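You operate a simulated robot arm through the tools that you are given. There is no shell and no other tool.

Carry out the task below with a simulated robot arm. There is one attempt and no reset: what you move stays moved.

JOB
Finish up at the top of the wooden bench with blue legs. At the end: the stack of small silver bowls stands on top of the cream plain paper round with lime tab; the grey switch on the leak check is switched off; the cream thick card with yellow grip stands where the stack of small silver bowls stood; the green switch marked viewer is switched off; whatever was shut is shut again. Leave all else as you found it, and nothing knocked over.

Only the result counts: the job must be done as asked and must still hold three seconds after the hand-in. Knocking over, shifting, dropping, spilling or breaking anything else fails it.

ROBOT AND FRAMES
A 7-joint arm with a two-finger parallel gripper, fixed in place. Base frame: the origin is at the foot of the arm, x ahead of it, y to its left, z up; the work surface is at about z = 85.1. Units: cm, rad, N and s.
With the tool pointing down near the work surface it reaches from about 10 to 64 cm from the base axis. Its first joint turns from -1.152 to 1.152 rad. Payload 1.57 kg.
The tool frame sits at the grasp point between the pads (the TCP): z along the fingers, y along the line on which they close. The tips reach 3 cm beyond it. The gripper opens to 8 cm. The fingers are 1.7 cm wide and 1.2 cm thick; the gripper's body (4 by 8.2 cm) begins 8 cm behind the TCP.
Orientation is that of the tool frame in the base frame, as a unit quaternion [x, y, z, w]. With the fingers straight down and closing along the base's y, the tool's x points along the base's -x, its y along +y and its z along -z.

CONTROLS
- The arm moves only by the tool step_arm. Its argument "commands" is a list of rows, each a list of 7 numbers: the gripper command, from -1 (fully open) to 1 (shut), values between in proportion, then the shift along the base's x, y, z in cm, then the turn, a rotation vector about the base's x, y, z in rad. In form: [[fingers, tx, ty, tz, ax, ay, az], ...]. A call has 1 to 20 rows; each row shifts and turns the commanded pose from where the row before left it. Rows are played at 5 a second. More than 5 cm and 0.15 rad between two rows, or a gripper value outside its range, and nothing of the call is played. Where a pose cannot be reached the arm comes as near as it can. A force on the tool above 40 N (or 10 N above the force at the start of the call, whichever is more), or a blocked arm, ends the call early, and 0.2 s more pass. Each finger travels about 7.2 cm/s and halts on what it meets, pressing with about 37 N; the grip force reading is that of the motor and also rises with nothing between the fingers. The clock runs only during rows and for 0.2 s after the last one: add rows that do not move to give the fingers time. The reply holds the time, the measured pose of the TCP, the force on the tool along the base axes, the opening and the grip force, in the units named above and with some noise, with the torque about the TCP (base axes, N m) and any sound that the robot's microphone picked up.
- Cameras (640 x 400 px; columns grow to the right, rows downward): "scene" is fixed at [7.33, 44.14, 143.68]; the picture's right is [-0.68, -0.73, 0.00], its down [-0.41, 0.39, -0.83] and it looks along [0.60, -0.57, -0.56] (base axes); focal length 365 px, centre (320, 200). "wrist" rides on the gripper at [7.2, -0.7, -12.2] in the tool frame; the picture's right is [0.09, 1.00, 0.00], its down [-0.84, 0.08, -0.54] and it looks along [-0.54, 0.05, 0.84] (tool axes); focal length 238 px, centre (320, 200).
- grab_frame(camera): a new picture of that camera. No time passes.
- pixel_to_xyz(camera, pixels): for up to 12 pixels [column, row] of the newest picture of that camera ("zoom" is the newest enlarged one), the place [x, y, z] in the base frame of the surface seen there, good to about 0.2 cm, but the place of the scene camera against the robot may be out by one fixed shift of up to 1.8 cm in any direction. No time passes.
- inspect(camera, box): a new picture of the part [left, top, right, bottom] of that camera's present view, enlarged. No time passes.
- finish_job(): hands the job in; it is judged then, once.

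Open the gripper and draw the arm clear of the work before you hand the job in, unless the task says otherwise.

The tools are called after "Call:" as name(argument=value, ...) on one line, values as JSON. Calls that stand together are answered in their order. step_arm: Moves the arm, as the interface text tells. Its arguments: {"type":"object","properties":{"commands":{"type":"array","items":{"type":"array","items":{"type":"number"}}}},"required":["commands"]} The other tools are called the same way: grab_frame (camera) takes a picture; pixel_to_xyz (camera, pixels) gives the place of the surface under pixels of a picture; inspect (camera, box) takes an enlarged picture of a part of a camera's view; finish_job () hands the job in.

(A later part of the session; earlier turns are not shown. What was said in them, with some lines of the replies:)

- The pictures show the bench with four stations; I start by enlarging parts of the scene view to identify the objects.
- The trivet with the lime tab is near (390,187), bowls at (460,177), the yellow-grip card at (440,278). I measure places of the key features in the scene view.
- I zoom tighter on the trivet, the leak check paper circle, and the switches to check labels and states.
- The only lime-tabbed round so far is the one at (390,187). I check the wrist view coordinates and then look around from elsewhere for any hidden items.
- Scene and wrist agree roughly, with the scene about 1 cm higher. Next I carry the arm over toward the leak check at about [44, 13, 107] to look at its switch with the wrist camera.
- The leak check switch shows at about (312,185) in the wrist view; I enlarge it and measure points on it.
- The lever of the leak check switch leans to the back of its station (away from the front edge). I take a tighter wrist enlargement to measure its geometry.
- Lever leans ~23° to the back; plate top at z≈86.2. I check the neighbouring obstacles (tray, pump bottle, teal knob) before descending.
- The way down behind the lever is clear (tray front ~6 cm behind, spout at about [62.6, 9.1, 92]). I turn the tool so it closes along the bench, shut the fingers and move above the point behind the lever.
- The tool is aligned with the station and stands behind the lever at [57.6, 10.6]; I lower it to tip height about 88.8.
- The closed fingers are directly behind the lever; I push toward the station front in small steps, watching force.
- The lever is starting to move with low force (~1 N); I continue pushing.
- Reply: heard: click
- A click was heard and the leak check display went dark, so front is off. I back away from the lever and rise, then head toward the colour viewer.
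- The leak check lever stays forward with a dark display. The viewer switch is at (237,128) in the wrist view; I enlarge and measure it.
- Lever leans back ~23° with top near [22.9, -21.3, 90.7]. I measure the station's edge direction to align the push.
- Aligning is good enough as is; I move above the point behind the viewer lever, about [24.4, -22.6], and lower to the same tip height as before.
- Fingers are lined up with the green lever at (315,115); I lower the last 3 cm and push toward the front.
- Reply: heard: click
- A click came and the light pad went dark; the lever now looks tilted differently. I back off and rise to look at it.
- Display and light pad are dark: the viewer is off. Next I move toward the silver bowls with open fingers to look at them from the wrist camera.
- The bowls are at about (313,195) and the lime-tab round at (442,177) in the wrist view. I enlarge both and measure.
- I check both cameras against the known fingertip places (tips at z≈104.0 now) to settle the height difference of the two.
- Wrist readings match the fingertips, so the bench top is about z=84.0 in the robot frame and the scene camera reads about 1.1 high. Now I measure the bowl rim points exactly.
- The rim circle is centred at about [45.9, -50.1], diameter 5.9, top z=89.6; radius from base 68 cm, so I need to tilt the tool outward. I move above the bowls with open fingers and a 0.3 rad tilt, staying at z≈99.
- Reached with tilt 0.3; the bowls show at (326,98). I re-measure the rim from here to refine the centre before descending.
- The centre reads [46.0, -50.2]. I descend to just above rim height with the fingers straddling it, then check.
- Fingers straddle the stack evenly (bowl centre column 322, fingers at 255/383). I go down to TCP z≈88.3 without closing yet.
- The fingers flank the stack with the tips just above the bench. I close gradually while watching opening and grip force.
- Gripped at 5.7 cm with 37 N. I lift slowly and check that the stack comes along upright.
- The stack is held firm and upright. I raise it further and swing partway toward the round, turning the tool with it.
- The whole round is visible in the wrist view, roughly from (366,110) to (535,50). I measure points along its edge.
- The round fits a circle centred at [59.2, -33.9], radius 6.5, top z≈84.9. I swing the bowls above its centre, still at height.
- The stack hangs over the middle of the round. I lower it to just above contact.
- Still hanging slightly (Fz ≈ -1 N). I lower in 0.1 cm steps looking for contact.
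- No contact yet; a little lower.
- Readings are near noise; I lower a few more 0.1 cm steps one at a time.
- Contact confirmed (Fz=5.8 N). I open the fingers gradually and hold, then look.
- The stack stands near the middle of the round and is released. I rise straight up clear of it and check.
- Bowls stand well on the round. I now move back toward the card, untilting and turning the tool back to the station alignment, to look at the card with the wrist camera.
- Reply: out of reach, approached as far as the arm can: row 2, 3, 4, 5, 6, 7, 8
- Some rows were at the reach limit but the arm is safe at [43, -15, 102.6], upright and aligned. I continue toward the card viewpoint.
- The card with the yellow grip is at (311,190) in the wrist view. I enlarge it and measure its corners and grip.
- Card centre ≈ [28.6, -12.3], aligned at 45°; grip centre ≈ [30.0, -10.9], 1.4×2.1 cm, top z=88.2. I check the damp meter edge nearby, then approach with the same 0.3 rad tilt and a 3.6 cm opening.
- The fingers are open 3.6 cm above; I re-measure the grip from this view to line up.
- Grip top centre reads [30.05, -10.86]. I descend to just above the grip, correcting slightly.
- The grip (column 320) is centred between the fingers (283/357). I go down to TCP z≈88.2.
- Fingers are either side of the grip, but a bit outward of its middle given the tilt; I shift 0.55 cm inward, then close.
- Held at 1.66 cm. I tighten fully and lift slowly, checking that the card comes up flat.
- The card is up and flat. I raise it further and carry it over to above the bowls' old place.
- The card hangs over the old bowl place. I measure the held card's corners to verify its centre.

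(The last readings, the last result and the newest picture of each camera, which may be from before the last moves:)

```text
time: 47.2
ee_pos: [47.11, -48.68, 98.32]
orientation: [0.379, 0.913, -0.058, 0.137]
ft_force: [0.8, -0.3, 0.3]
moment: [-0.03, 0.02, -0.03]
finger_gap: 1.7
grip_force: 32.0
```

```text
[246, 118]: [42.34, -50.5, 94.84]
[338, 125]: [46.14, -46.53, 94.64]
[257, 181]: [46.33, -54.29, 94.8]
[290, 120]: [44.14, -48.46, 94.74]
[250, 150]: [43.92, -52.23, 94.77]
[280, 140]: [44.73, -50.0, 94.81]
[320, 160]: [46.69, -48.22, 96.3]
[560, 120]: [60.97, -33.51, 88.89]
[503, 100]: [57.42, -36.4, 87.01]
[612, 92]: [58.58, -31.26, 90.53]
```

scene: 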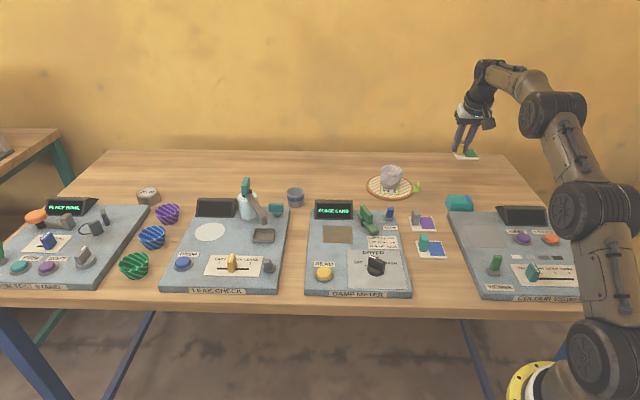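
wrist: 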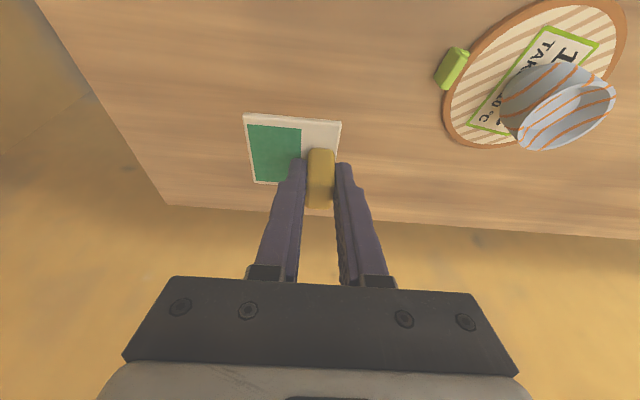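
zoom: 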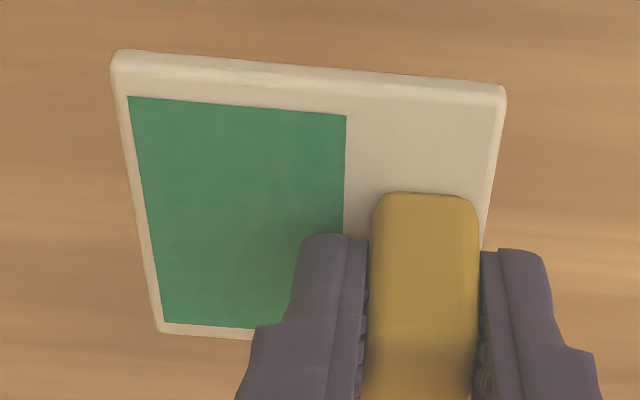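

Held card is flat and its centre reads about [46.2, -50.4]; I shift by (-0.2, +0.2) and lower to just above the bench.

Call:
step_arm(commands=[[1, -0.2, 0.2, -2.5, 0, 0, 0], [1, 0, 0, -2.5, 0, 0, 0], [1, 0, 0, -2.0, 0, 0, 0], [1, 0, 0, -1.5, 0, 0, 0], [1, 0, 0, -0.9, 0, 0, 0], [1, 0, 0, 0, 0, 0, 0]])

Call:
grab_frame(camera="wrist")

Call:
inspect(camera="scene", box=[420, 120, 510, 220])

Call:
pixel_to_xyz(camera="wrist", pixels=[[246, 118], [338, 125], [257, 181], [280, 140]])

```text
time: 48.6
ee_pos: [46.66, -48.23, 88.88]
orientation: [0.379, 0.913, -0.058, 0.137]
ft_force: [0.0, -0.4, -0.9]
moment: [0.01, -0.01, 0.04]
finger_gap: 1.69
grip_force: 32.4
```

```text
taken
```

wrist: 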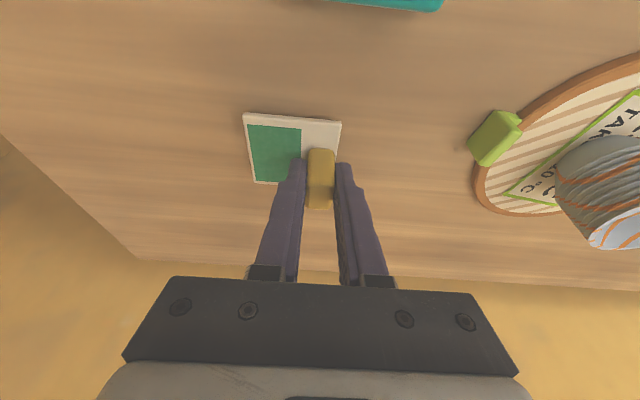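

```text
4.00 times, centred on (465, 170) of scene
```

zoom: 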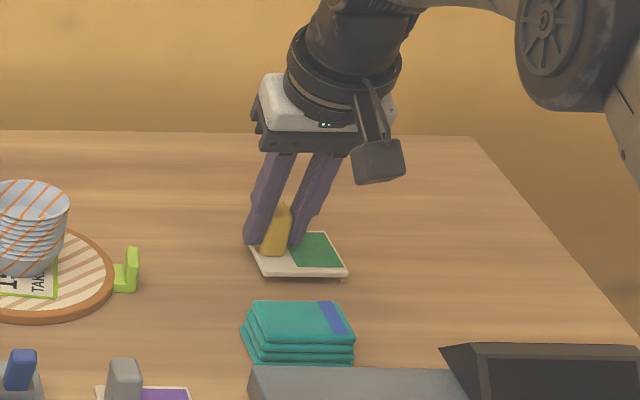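

```text
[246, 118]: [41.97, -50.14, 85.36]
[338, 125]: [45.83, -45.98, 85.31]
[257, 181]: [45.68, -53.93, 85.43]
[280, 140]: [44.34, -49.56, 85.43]
```

Card centre now reads [45.75, -49.95], bottom ~0.75 cm above the bench. I shift 0.2/-0.2 and lower stepwise for contact.

Call:
step_arm(commands=[[1, 0.2, -0.2, 0, 0, 0, 0], [1, 0, 0, -0.3, 0, 0, 0], [1, 0, 0, -0.2, 0, 0, 0], [1, 0, 0, 0, 0, 0, 0]])

Call:
grab_frame(camera="wrist")

Call:
pixel_to_xyz(camera="wrist", pixels=[[246, 118], [338, 125], [257, 181], [280, 140], [200, 140]])

```text
time: 49.6
ee_pos: [46.77, -48.32, 88.39]
orientation: [0.378, 0.913, -0.058, 0.138]
ft_force: [-0.1, 0.0, 0.0]
moment: [0.0, -0.04, 0.0]
finger_gap: 1.69
grip_force: 32.1
```

```text
taken
```

wrist: 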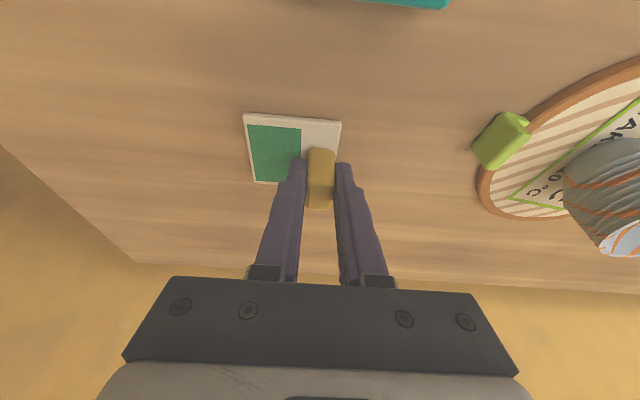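

```text
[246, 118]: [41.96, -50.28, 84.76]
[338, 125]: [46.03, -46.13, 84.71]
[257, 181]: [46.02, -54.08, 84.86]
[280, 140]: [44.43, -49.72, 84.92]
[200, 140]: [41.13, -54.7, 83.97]
```

Centre reads [46.0, -50.1], matching the bowls' old place. I lower the last 0.2–0.3 cm in small steps.

Call:
step_arm(commands=[[1, 0, 0, -0.1, 0, 0, 0], [1, 0, 0, -0.1, 0, 0, 0], [1, 0, 0, 0, 0, 0, 0]])

Call:
step_arm(commands=[[1, 0, 0, -0.1, 0, 0, 0], [1, 0, 0, 0, 0, 0, 0]])

```text
time: 50.4
ee_pos: [46.97, -48.25, 88.13]
orientation: [0.378, 0.914, -0.058, 0.138]
ft_force: [-0.7, 0.5, -0.1]
moment: [0.02, 0.0, -0.01]
finger_gap: 1.7
grip_force: 33.1
```

```text
time: 51.0
ee_pos: [47.05, -48.47, 88.06]
orientation: [0.379, 0.913, -0.058, 0.139]
ft_force: [0.1, 1.5, 5.1]
moment: [0.16, 0.0, 0.01]
finger_gap: 1.68
grip_force: 31.9
```

Contact (Fz=5.1 N). I ease up slightly and open the fingers gradually to about 3.6 cm.

Call:
step_arm(commands=[[1, 0, 0, 0.08, 0, 0, 0], [0.55, 0, 0, 0, 0, 0, 0], [0.4, 0, 0, 0, 0, 0, 0], [0.1, 0, 0, 0, 0, 0, 0], [0.1, 0, 0, 0, 0, 0, 0]])

Call:
grab_frame(camera="wrist")

Call:
inspect(camera="scene", box=[420, 120, 510, 220])

```text
time: 52.2
ee_pos: [46.98, -48.41, 88.08]
orientation: [0.378, 0.914, -0.058, 0.137]
ft_force: [0.2, -0.5, 0.4]
moment: [-0.03, 0.0, -0.01]
finger_gap: 3.58
grip_force: 0.0
```

```text
taken
```

wrist: 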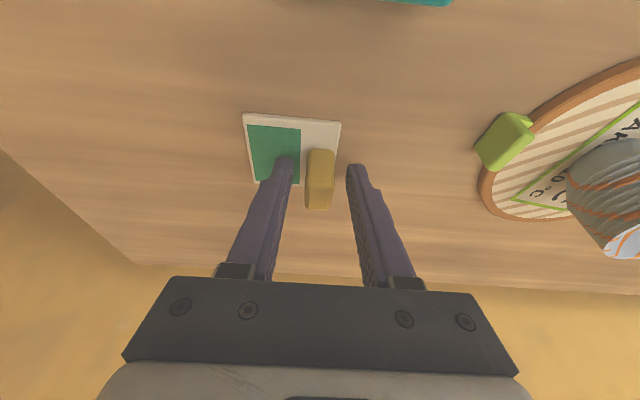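

```text
4.00 times, centred on (465, 170) of scene
```

zoom: 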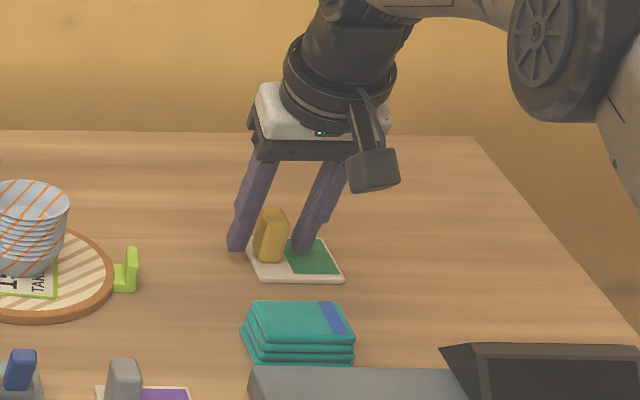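

The card stands released on the bench. I rise straight up, then draw inward a little and check everything.

Call:
step_arm(commands=[[0.1, 0, 0, 1.0, 0, 0, 0], [0.1, 0, 0, 2.0, 0, 0, 0], [0.1, 0, 0, 3.0, 0, 0, 0], [0.1, 0, 0, 4.0, 0, 0, 0], [0.1, 0, 0, 4.0, 0, 0, 0], [0.1, -2.5, 2.5, 0, 0, 0, 0], [0.1, -2.5, 2.5, 0, 0, 0, 0], [0.1, -2.5, 2.5, 0, 0, 0, 0], [0.1, 0, 0, 0, 0, 0, 0]])

Call:
grab_frame(camera="wrist")

Call:
grab_frame(camera="scene")

```text
time: 54.2
ee_pos: [39.49, -41.17, 102.51]
orientation: [0.379, 0.913, -0.058, 0.138]
ft_force: [0.1, 0.5, 1.2]
moment: [-0.01, 0.0, 0.0]
finger_gap: 3.6
grip_force: 0.0
```

```text
taken
```

wrist: 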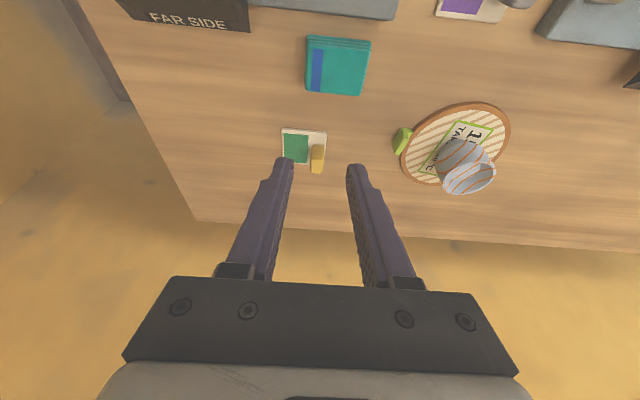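

```text
taken
```

scene: 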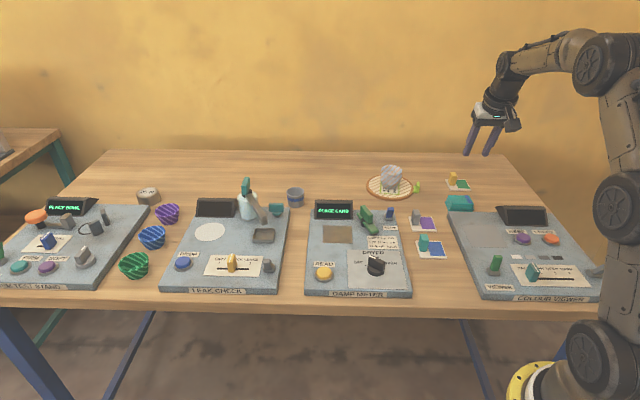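

The card is in the bowls' old place and the bowls stay on the round. I check card position and both switch levers closely.

Call:
pixel_to_xyz(camera="wrist", pixels=[[283, 131], [325, 134], [285, 161], [318, 155], [470, 165]])

Call:
inspect(camera="scene", box=[470, 235, 530, 295])

Call:
inspect(camera="scene", box=[240, 235, 300, 295])

Call:
inspect(camera="scene", box=[340, 150, 500, 260])

Call:
inspect(camera="scene", box=[450, 190, 620, 310])

```text
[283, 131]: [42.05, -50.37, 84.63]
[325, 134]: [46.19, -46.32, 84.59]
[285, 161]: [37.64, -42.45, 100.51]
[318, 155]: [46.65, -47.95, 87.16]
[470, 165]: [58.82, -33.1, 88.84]
```

```text
6.67 times, centred on (500, 265) of scene
```

zoom: 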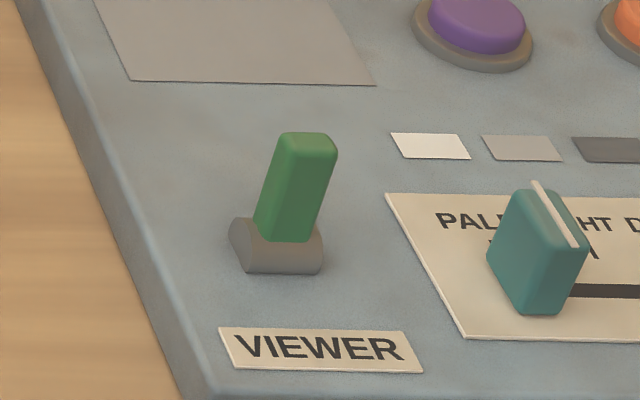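

```text
6.67 times, centred on (270, 265) of scene
```

zoom: 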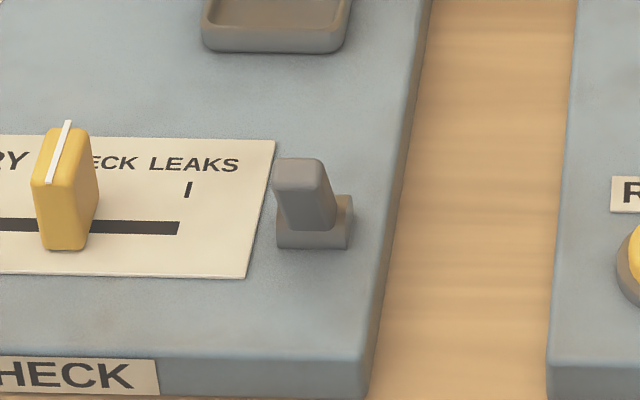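

```text
3.64 times, centred on (420, 205) of scene
```

zoom: 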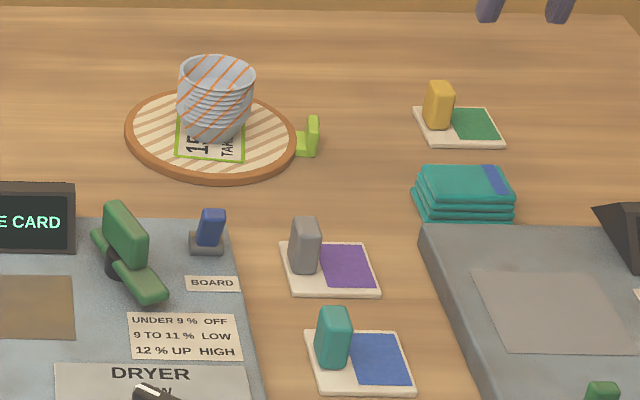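

```text
3.33 times, centred on (535, 250) of scene
```

zoom: 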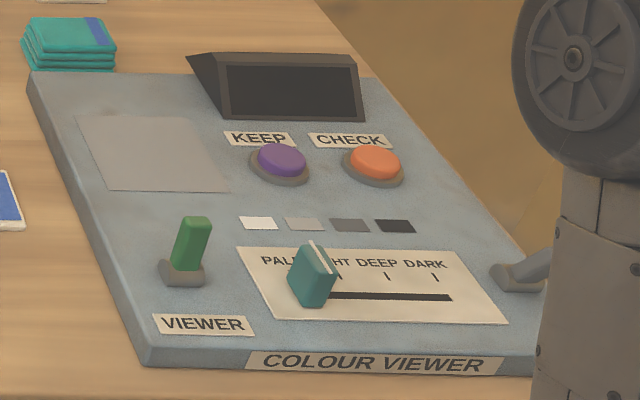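

The viewer display is dark, but the lever (zoom (300,190)) stands only about upright, unlike the leak check's fully forward lever, since I stopped at the click. I return to push it fully over: untilt and move behind it with closed fingers.

Call:
step_arm(commands=[[1, -2.52, 3.11, 0.5, 0, 0, 0], [1, -2.52, 3.11, 0, 0.0707, 0.0707, 0], [1, -2.52, 3.11, 0, 0.0707, 0.0707, 0], [1, -2.52, 3.11, 0, 0.0707, 0.0707, 0], [1, -2.52, 3.11, 0, 0, 0, 0], [1, -2.52, 3.11, 0, 0, 0, 0], [1, 0, 0, 0, 0, 0, 0], [1, 0, 0, 0, 0, 0, 0]])

Call:
grab_frame(camera="wrist")

Call:
inspect(camera="wrist", box=[270, 60, 370, 150])

```text
time: 56.0
ee_pos: [24.44, -22.01, 102.39]
orientation: [0.383, 0.924, -0.001, -0.001]
ft_force: [-0.1, 0.4, -1.1]
moment: [0.03, -0.01, 0.0]
finger_gap: 0.0
grip_force: 21.4
```

```text
taken
```

wrist: 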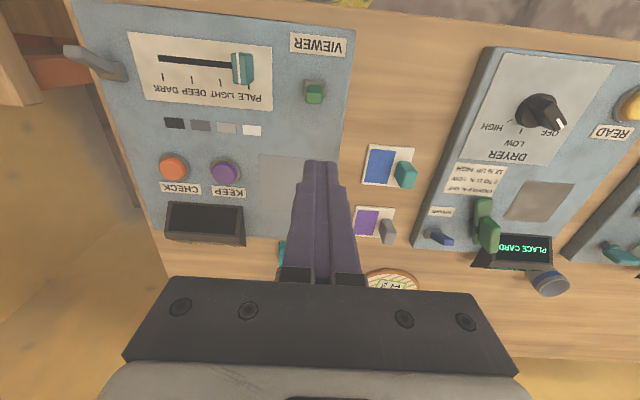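

```text
4.44 times, centred on (320, 105) of wrist
```

zoom: 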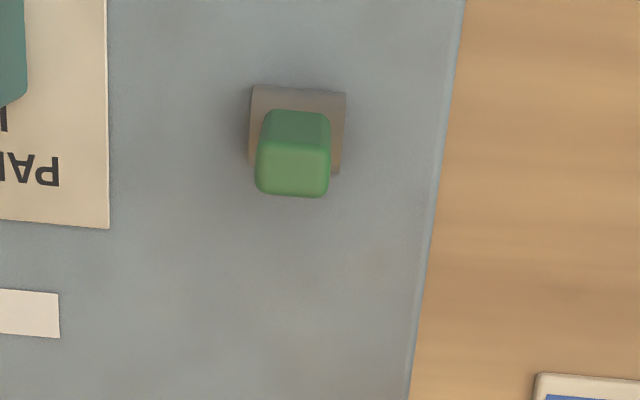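

Call:
pixel_to_xyz(camera="zoom", pixels=[[262, 155], [322, 158], [268, 188], [320, 190], [292, 172], [295, 130], [290, 95], [260, 95], [340, 100], [337, 165], [255, 150]])

```text
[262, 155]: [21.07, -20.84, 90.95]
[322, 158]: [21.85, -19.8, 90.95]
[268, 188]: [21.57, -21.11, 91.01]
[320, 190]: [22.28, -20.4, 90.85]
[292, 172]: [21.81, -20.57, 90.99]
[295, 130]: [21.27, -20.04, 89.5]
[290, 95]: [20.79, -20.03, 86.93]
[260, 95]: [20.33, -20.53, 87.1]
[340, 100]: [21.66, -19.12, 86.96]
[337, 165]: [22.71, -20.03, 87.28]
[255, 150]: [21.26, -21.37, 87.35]
```

The lever still leans about 6° back (top centre [21.8, -20.6], base centre [21.5, -20.3]). I line up behind it and lower to the same tip height.

Call:
step_arm(commands=[[1, -0.9, -0.17, -3, 0, 0, 0], [1, 0, 0, -3, 0, 0, 0], [1, 0, 0, -2.5, 0, 0, 0], [1, 0, 0, -1.6, 0, 0, 0], [1, 0, 0, -0.5, 0, 0, 0], [1, 0, 0, 0, 0, 0, 0]])

Call:
grab_frame(camera="wrist")

Call:
inspect(camera="scene", box=[470, 215, 540, 285])

```text
time: 57.4
ee_pos: [23.52, -22.3, 91.89]
orientation: [0.383, 0.924, -0.001, 0.0]
ft_force: [-0.6, 0.2, 0.2]
moment: [-0.03, -0.01, -0.01]
finger_gap: 0.02
grip_force: 21.0
```

```text
taken
```

wrist: 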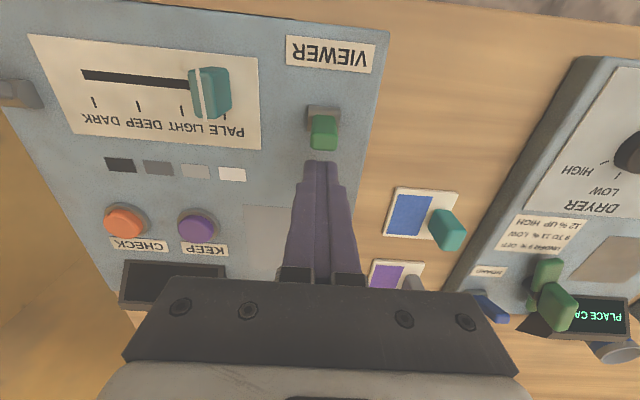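

```text
5.71 times, centred on (505, 250) of scene
```

zoom: 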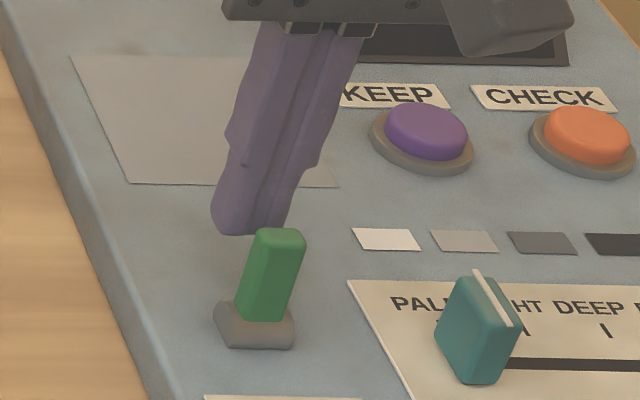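

The fingers are right behind the lever (323,130). I push forward in 0.3 cm steps, about 1.8 cm first.

Call:
step_arm(commands=[[1, -0.218, 0.206, 0, 0, 0, 0], [1, -0.218, 0.206, 0, 0, 0, 0], [1, -0.218, 0.206, 0, 0, 0, 0], [1, -0.218, 0.206, 0, 0, 0, 0], [1, -0.218, 0.206, 0, 0, 0, 0], [1, -0.218, 0.206, 0, 0, 0, 0]])

Call:
inspect(camera="scene", box=[470, 215, 540, 285])

```text
time: 58.8
ee_pos: [22.02, -21.14, 91.92]
orientation: [0.383, 0.924, 0.0, 0.0]
ft_force: [-0.8, 0.4, 0.4]
moment: [0.02, 0.01, 0.0]
finger_gap: 0.0
grip_force: 21.3
```

```text
5.71 times, centred on (505, 250) of scene
```

zoom: 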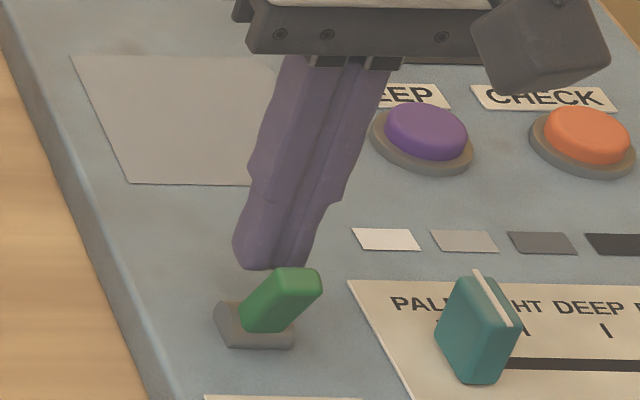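

The lever now leans forward. I push a little further (0.5 cm) to make sure it is at its stop, watching the force.

Call:
step_arm(commands=[[1, -0.146, 0.137, 0, 0, 0, 0], [1, -0.146, 0.137, 0, 0, 0, 0], [1, -0.073, 0.069, 0, 0, 0, 0]])

Call:
inspect(camera="scene", box=[470, 215, 540, 285])

```text
time: 59.6
ee_pos: [21.67, -20.9, 92.07]
orientation: [0.383, 0.924, 0.0, 0.0]
ft_force: [-0.8, -0.2, -0.1]
moment: [0.0, -0.01, -0.01]
finger_gap: 0.0
grip_force: 21.1
```

```text
5.71 times, centred on (505, 250) of scene
```

zoom: 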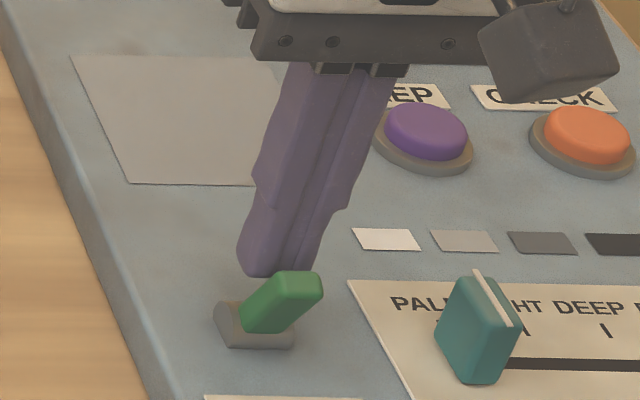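

No resistance yet; I go 0.3 cm further in two steps.

Call:
step_arm(commands=[[1, -0.109, 0.103, 0, 0, 0, 0], [1, -0.109, 0.103, 0, 0, 0, 0], [1, 0, 0, 0, 0, 0, 0]])

Call:
inspect(camera="scene", box=[470, 215, 540, 285])

```text
time: 60.4
ee_pos: [21.55, -20.69, 92.03]
orientation: [0.382, 0.924, -0.001, 0.002]
ft_force: [3.0, -2.3, 0.4]
moment: [-0.03, -0.12, 0.03]
finger_gap: 0.01
grip_force: 21.6
```

```text
5.71 times, centred on (505, 250) of scene
```

zoom: 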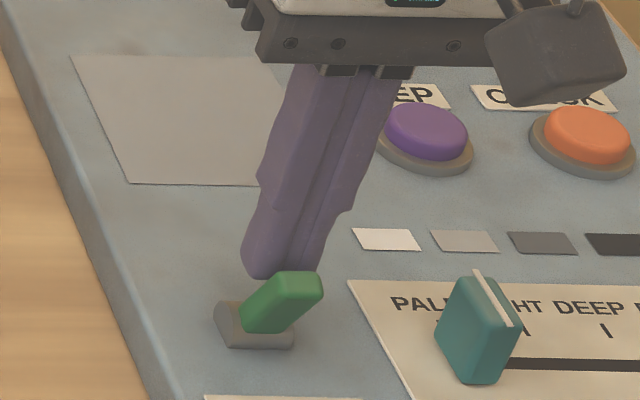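

The lever is at its stop (3.8 N resistance). I back away and rise, then view the whole bench and both switches.

Call:
step_arm(commands=[[1, 0.73, -0.69, 0.2, 0, 0, 0], [1, 0.4, -0.35, 2, 0, 0, 0], [1, 0, 0, 4, 0, 0, 0], [1, 0, 0, 4, 0, 0, 0], [1, 2.5, 0.5, 2, 0, 0, 0], [1, 2.5, 0.5, 0, 0, 0, 0], [1, 0, 0, 0, 0, 0, 0]])

Call:
grab_frame(camera="wrist")

Call:
grab_frame(camera="scene")

Call:
inspect(camera="scene", box=[460, 200, 560, 300])

Call:
inspect(camera="scene", box=[150, 170, 310, 300])

```text
time: 62.0
ee_pos: [27.86, -20.25, 104.44]
orientation: [0.383, 0.924, 0.0, 0.0]
ft_force: [0.0, 0.1, 0.5]
moment: [-0.01, 0.02, 0.01]
finger_gap: 0.01
grip_force: 21.6
```

```text
taken
```

wrist: 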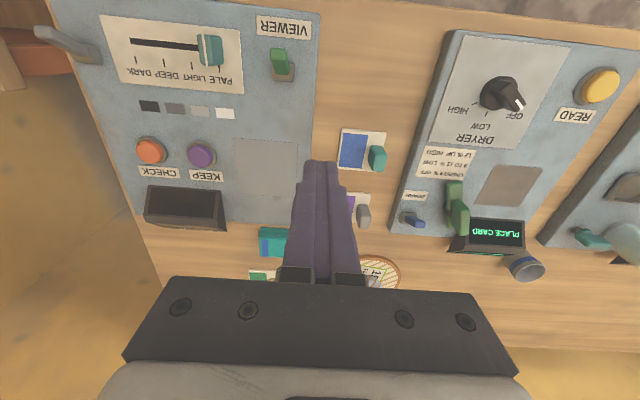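

```text
taken
```

scene: 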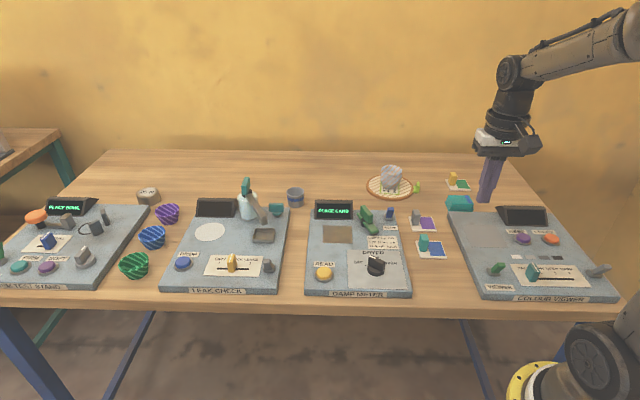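

```text
4.00 times, centred on (510, 250) of scene
```

zoom: 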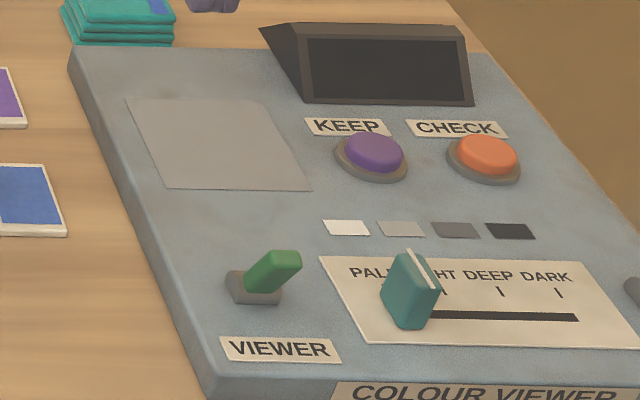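

```text
3.08 times, centred on (230, 235) of scene
```

zoom: 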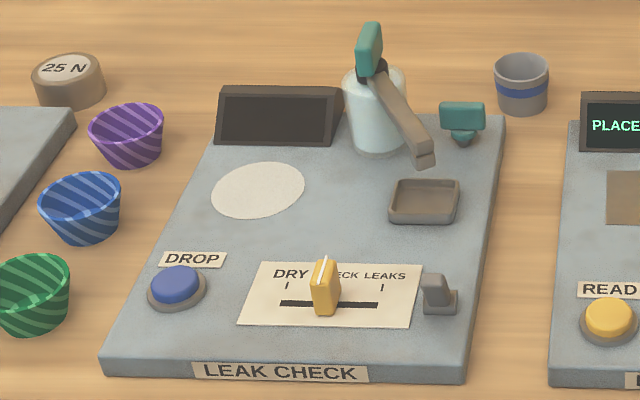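

Both displays are dark; the viewer lever is fully forward. The leak check lever seems slightly short of its stop, so I return there to look at it closely and, if needed, press it fully over.

Call:
step_arm(commands=[[1, 2.92, 3.1, 0, 0, 0, -0.035], [1, 2.92, 3.1, 0, 0, 0, 0], [1, 2.92, 3.1, 0, 0, 0, 0], [1, 2.92, 3.1, 0, 0, 0, 0], [1, 2.92, 3.1, 0, 0, 0, 0], [1, 2.92, 3.1, 0, 0, 0, 0], [1, 2.92, 3.1, 0, 0, 0, 0], [1, 2.92, 3.1, 0, 0, 0, 0], [1, 2.92, 3.1, 0, 0, 0, 0], [1, 2.92, 3.1, 0, 0, 0, 0], [1, 0, 0, 0, 0, 0, 0]])

Call:
grab_frame(camera="wrist")

Call:
inspect(camera="wrist", box=[280, 50, 360, 130])

```text
time: 64.4
ee_pos: [56.88, 10.16, 103.94]
orientation: [0.398, 0.917, -0.001, 0.0]
ft_force: [0.9, 0.9, 0.2]
moment: [0.03, 0.0, -0.03]
finger_gap: 0.04
grip_force: 21.5
```

```text
taken
```

wrist: 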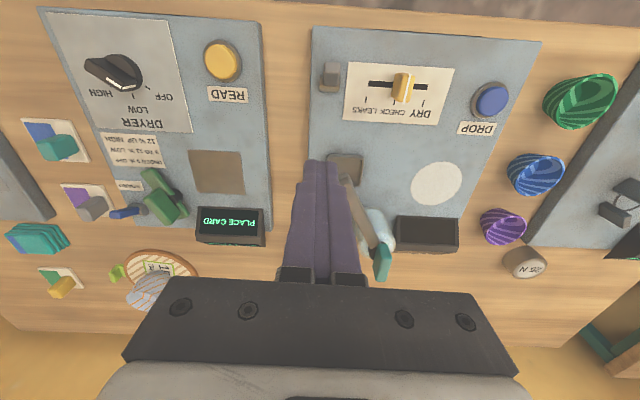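

```text
5.00 times, centred on (320, 90) of wrist
```

zoom: 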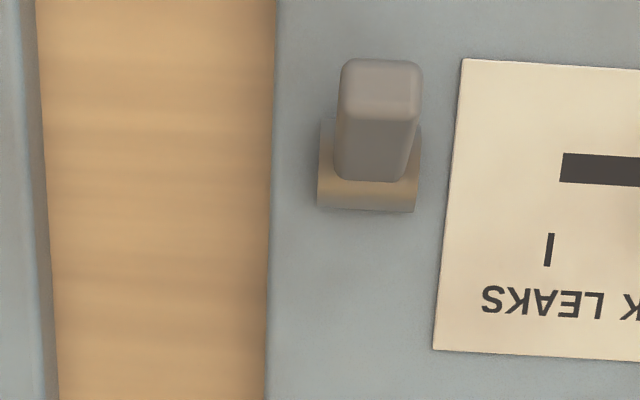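

Call:
pixel_to_xyz(camera="zoom", pixels=[[350, 75], [412, 75], [350, 108], [410, 108], [381, 90], [375, 150], [378, 175], [330, 195], [405, 200], [325, 150], [414, 160]])

```text
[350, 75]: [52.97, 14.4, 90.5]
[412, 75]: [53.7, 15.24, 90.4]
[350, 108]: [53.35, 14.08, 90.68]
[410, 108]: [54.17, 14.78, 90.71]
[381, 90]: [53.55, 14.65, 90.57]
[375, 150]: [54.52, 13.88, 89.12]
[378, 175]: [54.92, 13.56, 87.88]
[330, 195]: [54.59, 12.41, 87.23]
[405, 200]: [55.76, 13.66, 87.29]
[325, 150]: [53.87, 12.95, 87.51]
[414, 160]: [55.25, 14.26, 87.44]
```

The leak check lever's back face slopes ~23–27° forward: it is fully over. No push needed; I rise, return to near the starting place well above the bench and open the gripper.

Call:
step_arm(commands=[[1, 0, 0, 4, 0, 0, 0], [1, -1.5, -2, 4, 0, 0, 0], [1, -3, -3.5, 2, 0, 0, 0], [1, -3, -3.8, 1, 0, 0, 0], [1, -3, -3.8, 1, 0, 0, 0], [1, -3, -3.8, 1, 0, 0, 0], [1, -3, -3.8, 0.5, 0, 0, 0], [1, -3, -3.8, 0, 0, 0, 0], [1, -3, -3.5, 0, 0, 0, 0], [-1, 0, 0, 0, 0, 0, 0], [-1, 0, 0, 0, 0, 0, 0], [-1, 0, 0, 0, 0, 0, 0], [-1, 0, 0, 0, 0, 0, 0]])

Call:
grab_frame(camera="scene")

Call:
grab_frame(camera="wrist")

Call:
inspect(camera="scene", box=[340, 150, 500, 260])

Call:
inspect(camera="scene", box=[0, 170, 310, 300])

```text
refused: row 3 steps farther than a row can; nothing moved
```

```text
taken
```

scene: 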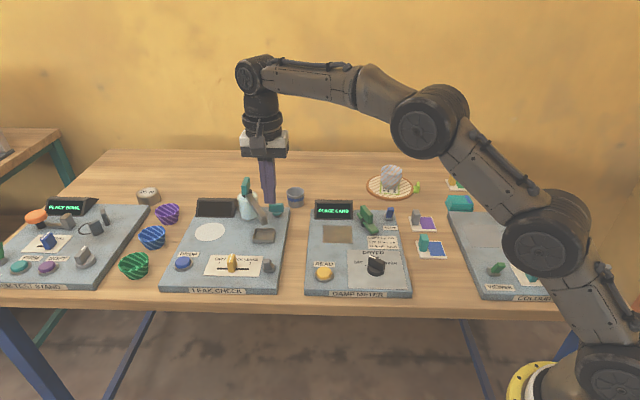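

```text
taken
```

wrist: 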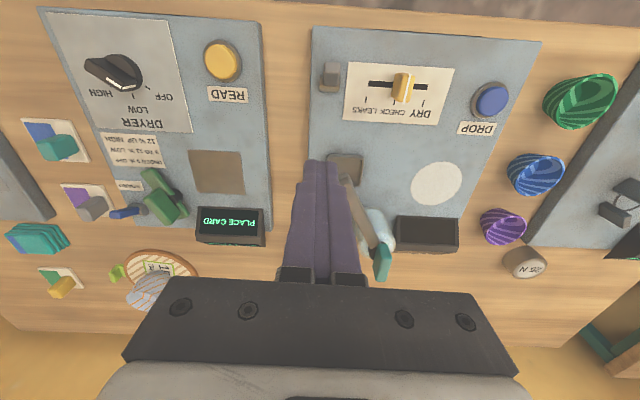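

```text
3.64 times, centred on (420, 205) of scene
```

zoom: 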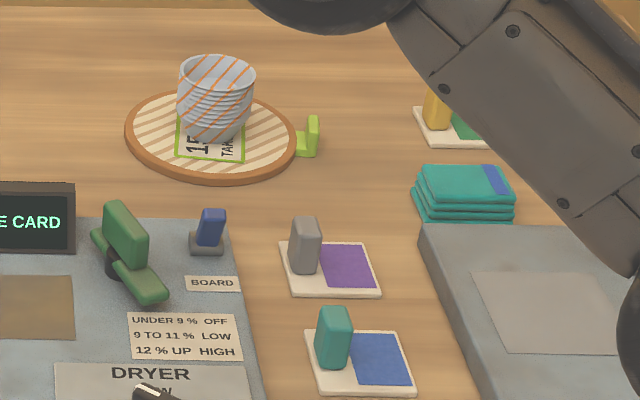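

```text
2.06 times, centred on (155, 235) of scene
```

zoom: 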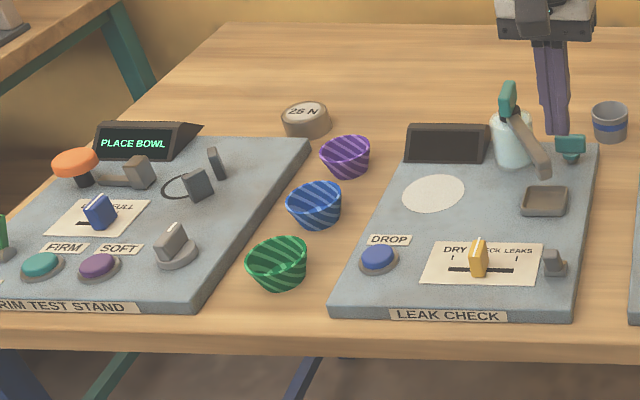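

The last command was refused for a step slightly too long; nothing moved. I repeat it with shorter steps.

Call:
step_arm(commands=[[1, 0, 0, 4, 0, 0, 0], [1, -1.5, -2, 3.5, 0, 0, 0], [1, -2.8, -3.4, 1.5, 0, 0, 0], [1, -2.8, -3.6, 1, 0, 0, 0], [1, -2.8, -3.6, 1, 0, 0, 0], [1, -2.8, -3.6, 1, 0, 0, 0], [1, -2.8, -3.6, 0.5, 0, 0, 0], [1, -2.8, -3.6, 0, 0, 0, 0], [1, -2.8, -3.6, 0, 0, 0, 0], [-1, 0, 0, 0, 0, 0, 0], [-1, 0, 0, 0, 0, 0, 0], [-1, 0, 0, 0, 0, 0, 0], [-1, 0, 0, 0, 0, 0, 0]])

Call:
grab_frame(camera="scene")

Call:
grab_frame(camera="wrist")

Call:
inspect(camera="scene", box=[340, 150, 500, 260])

Call:
inspect(camera="scene", box=[290, 190, 620, 310])

```text
time: 67.2
ee_pos: [35.43, -16.47, 116.58]
orientation: [0.399, 0.917, -0.001, 0.0]
ft_force: [0.6, -0.3, 0.3]
moment: [0.02, -0.02, 0.03]
finger_gap: 8.01
grip_force: 0.1
```

```text
taken
```

scene: 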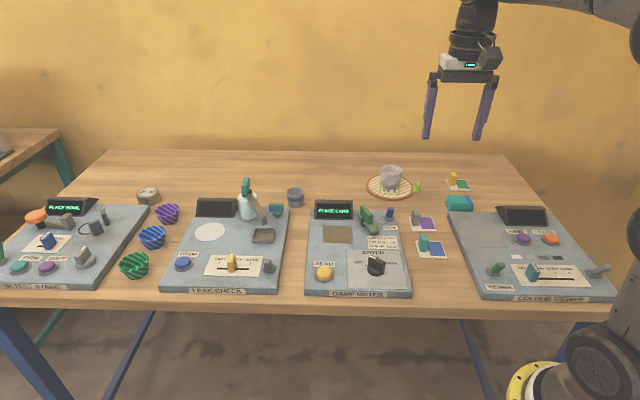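

```text
taken
```

wrist: 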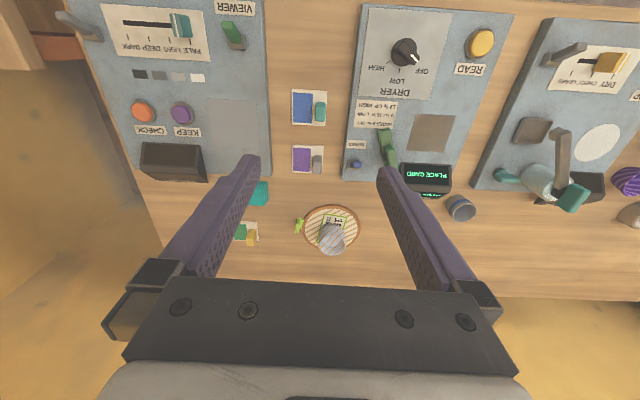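

```text
3.64 times, centred on (420, 205) of scene
```

zoom: 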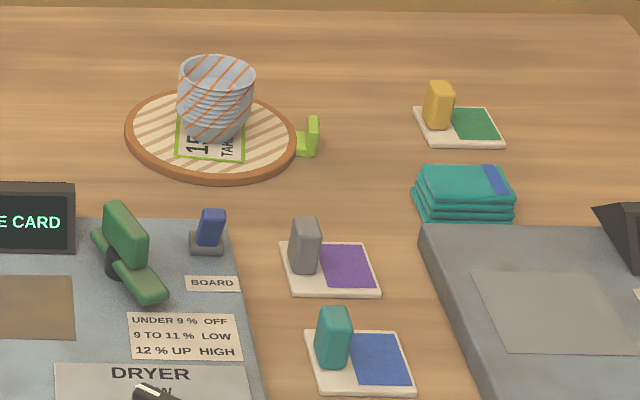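

```text
1.94 times, centred on (455, 250) of scene
```

zoom: 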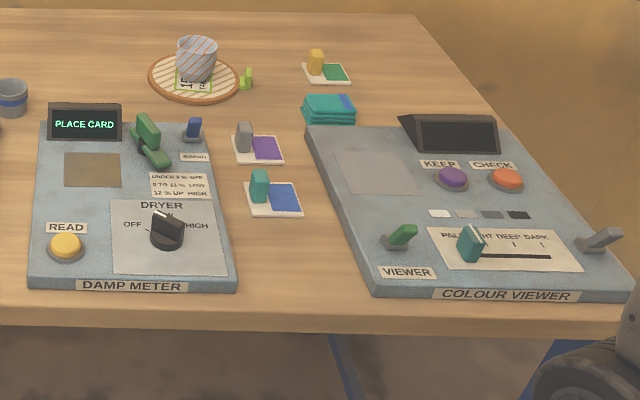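

Everything is in place: bowls on the lime-tab round at (392,180), the yellow-grip card where the bowls stood at (458,182), both levers fully forward with dark displays, all else unchanged, gripper open and clear. I hand the job in.

Call:
finish_job()

```text
The job is handed in.
```

I finished all the moves and handed the job in. The hand-in gave no verdict.

- **Bowls:** the stack of small silver bowls stands close to the middle of the round with the lime tab. That round is striped and carries a "150 °C" label, so it isn't a perfect match for "cream plain paper round". It was the only round with a lime tab that I could find.
- **Card:** the cream card with the yellow grip lies flat where the bowls stood, within a few millimetres of their old centre.
- **Leak check switch:** the grey switch is fully over to off, and its display is dark.
- **Viewer switch:** the green switch is off, and its display and light pad are dark. My first push only took it to the click, so I went back and pushed it to its stop.
- **Everything else:** I opened nothing, so there was nothing to shut again. The last pictures show nothing knocked over or shifted.

The gripper is open and the arm is well clear above the bench.
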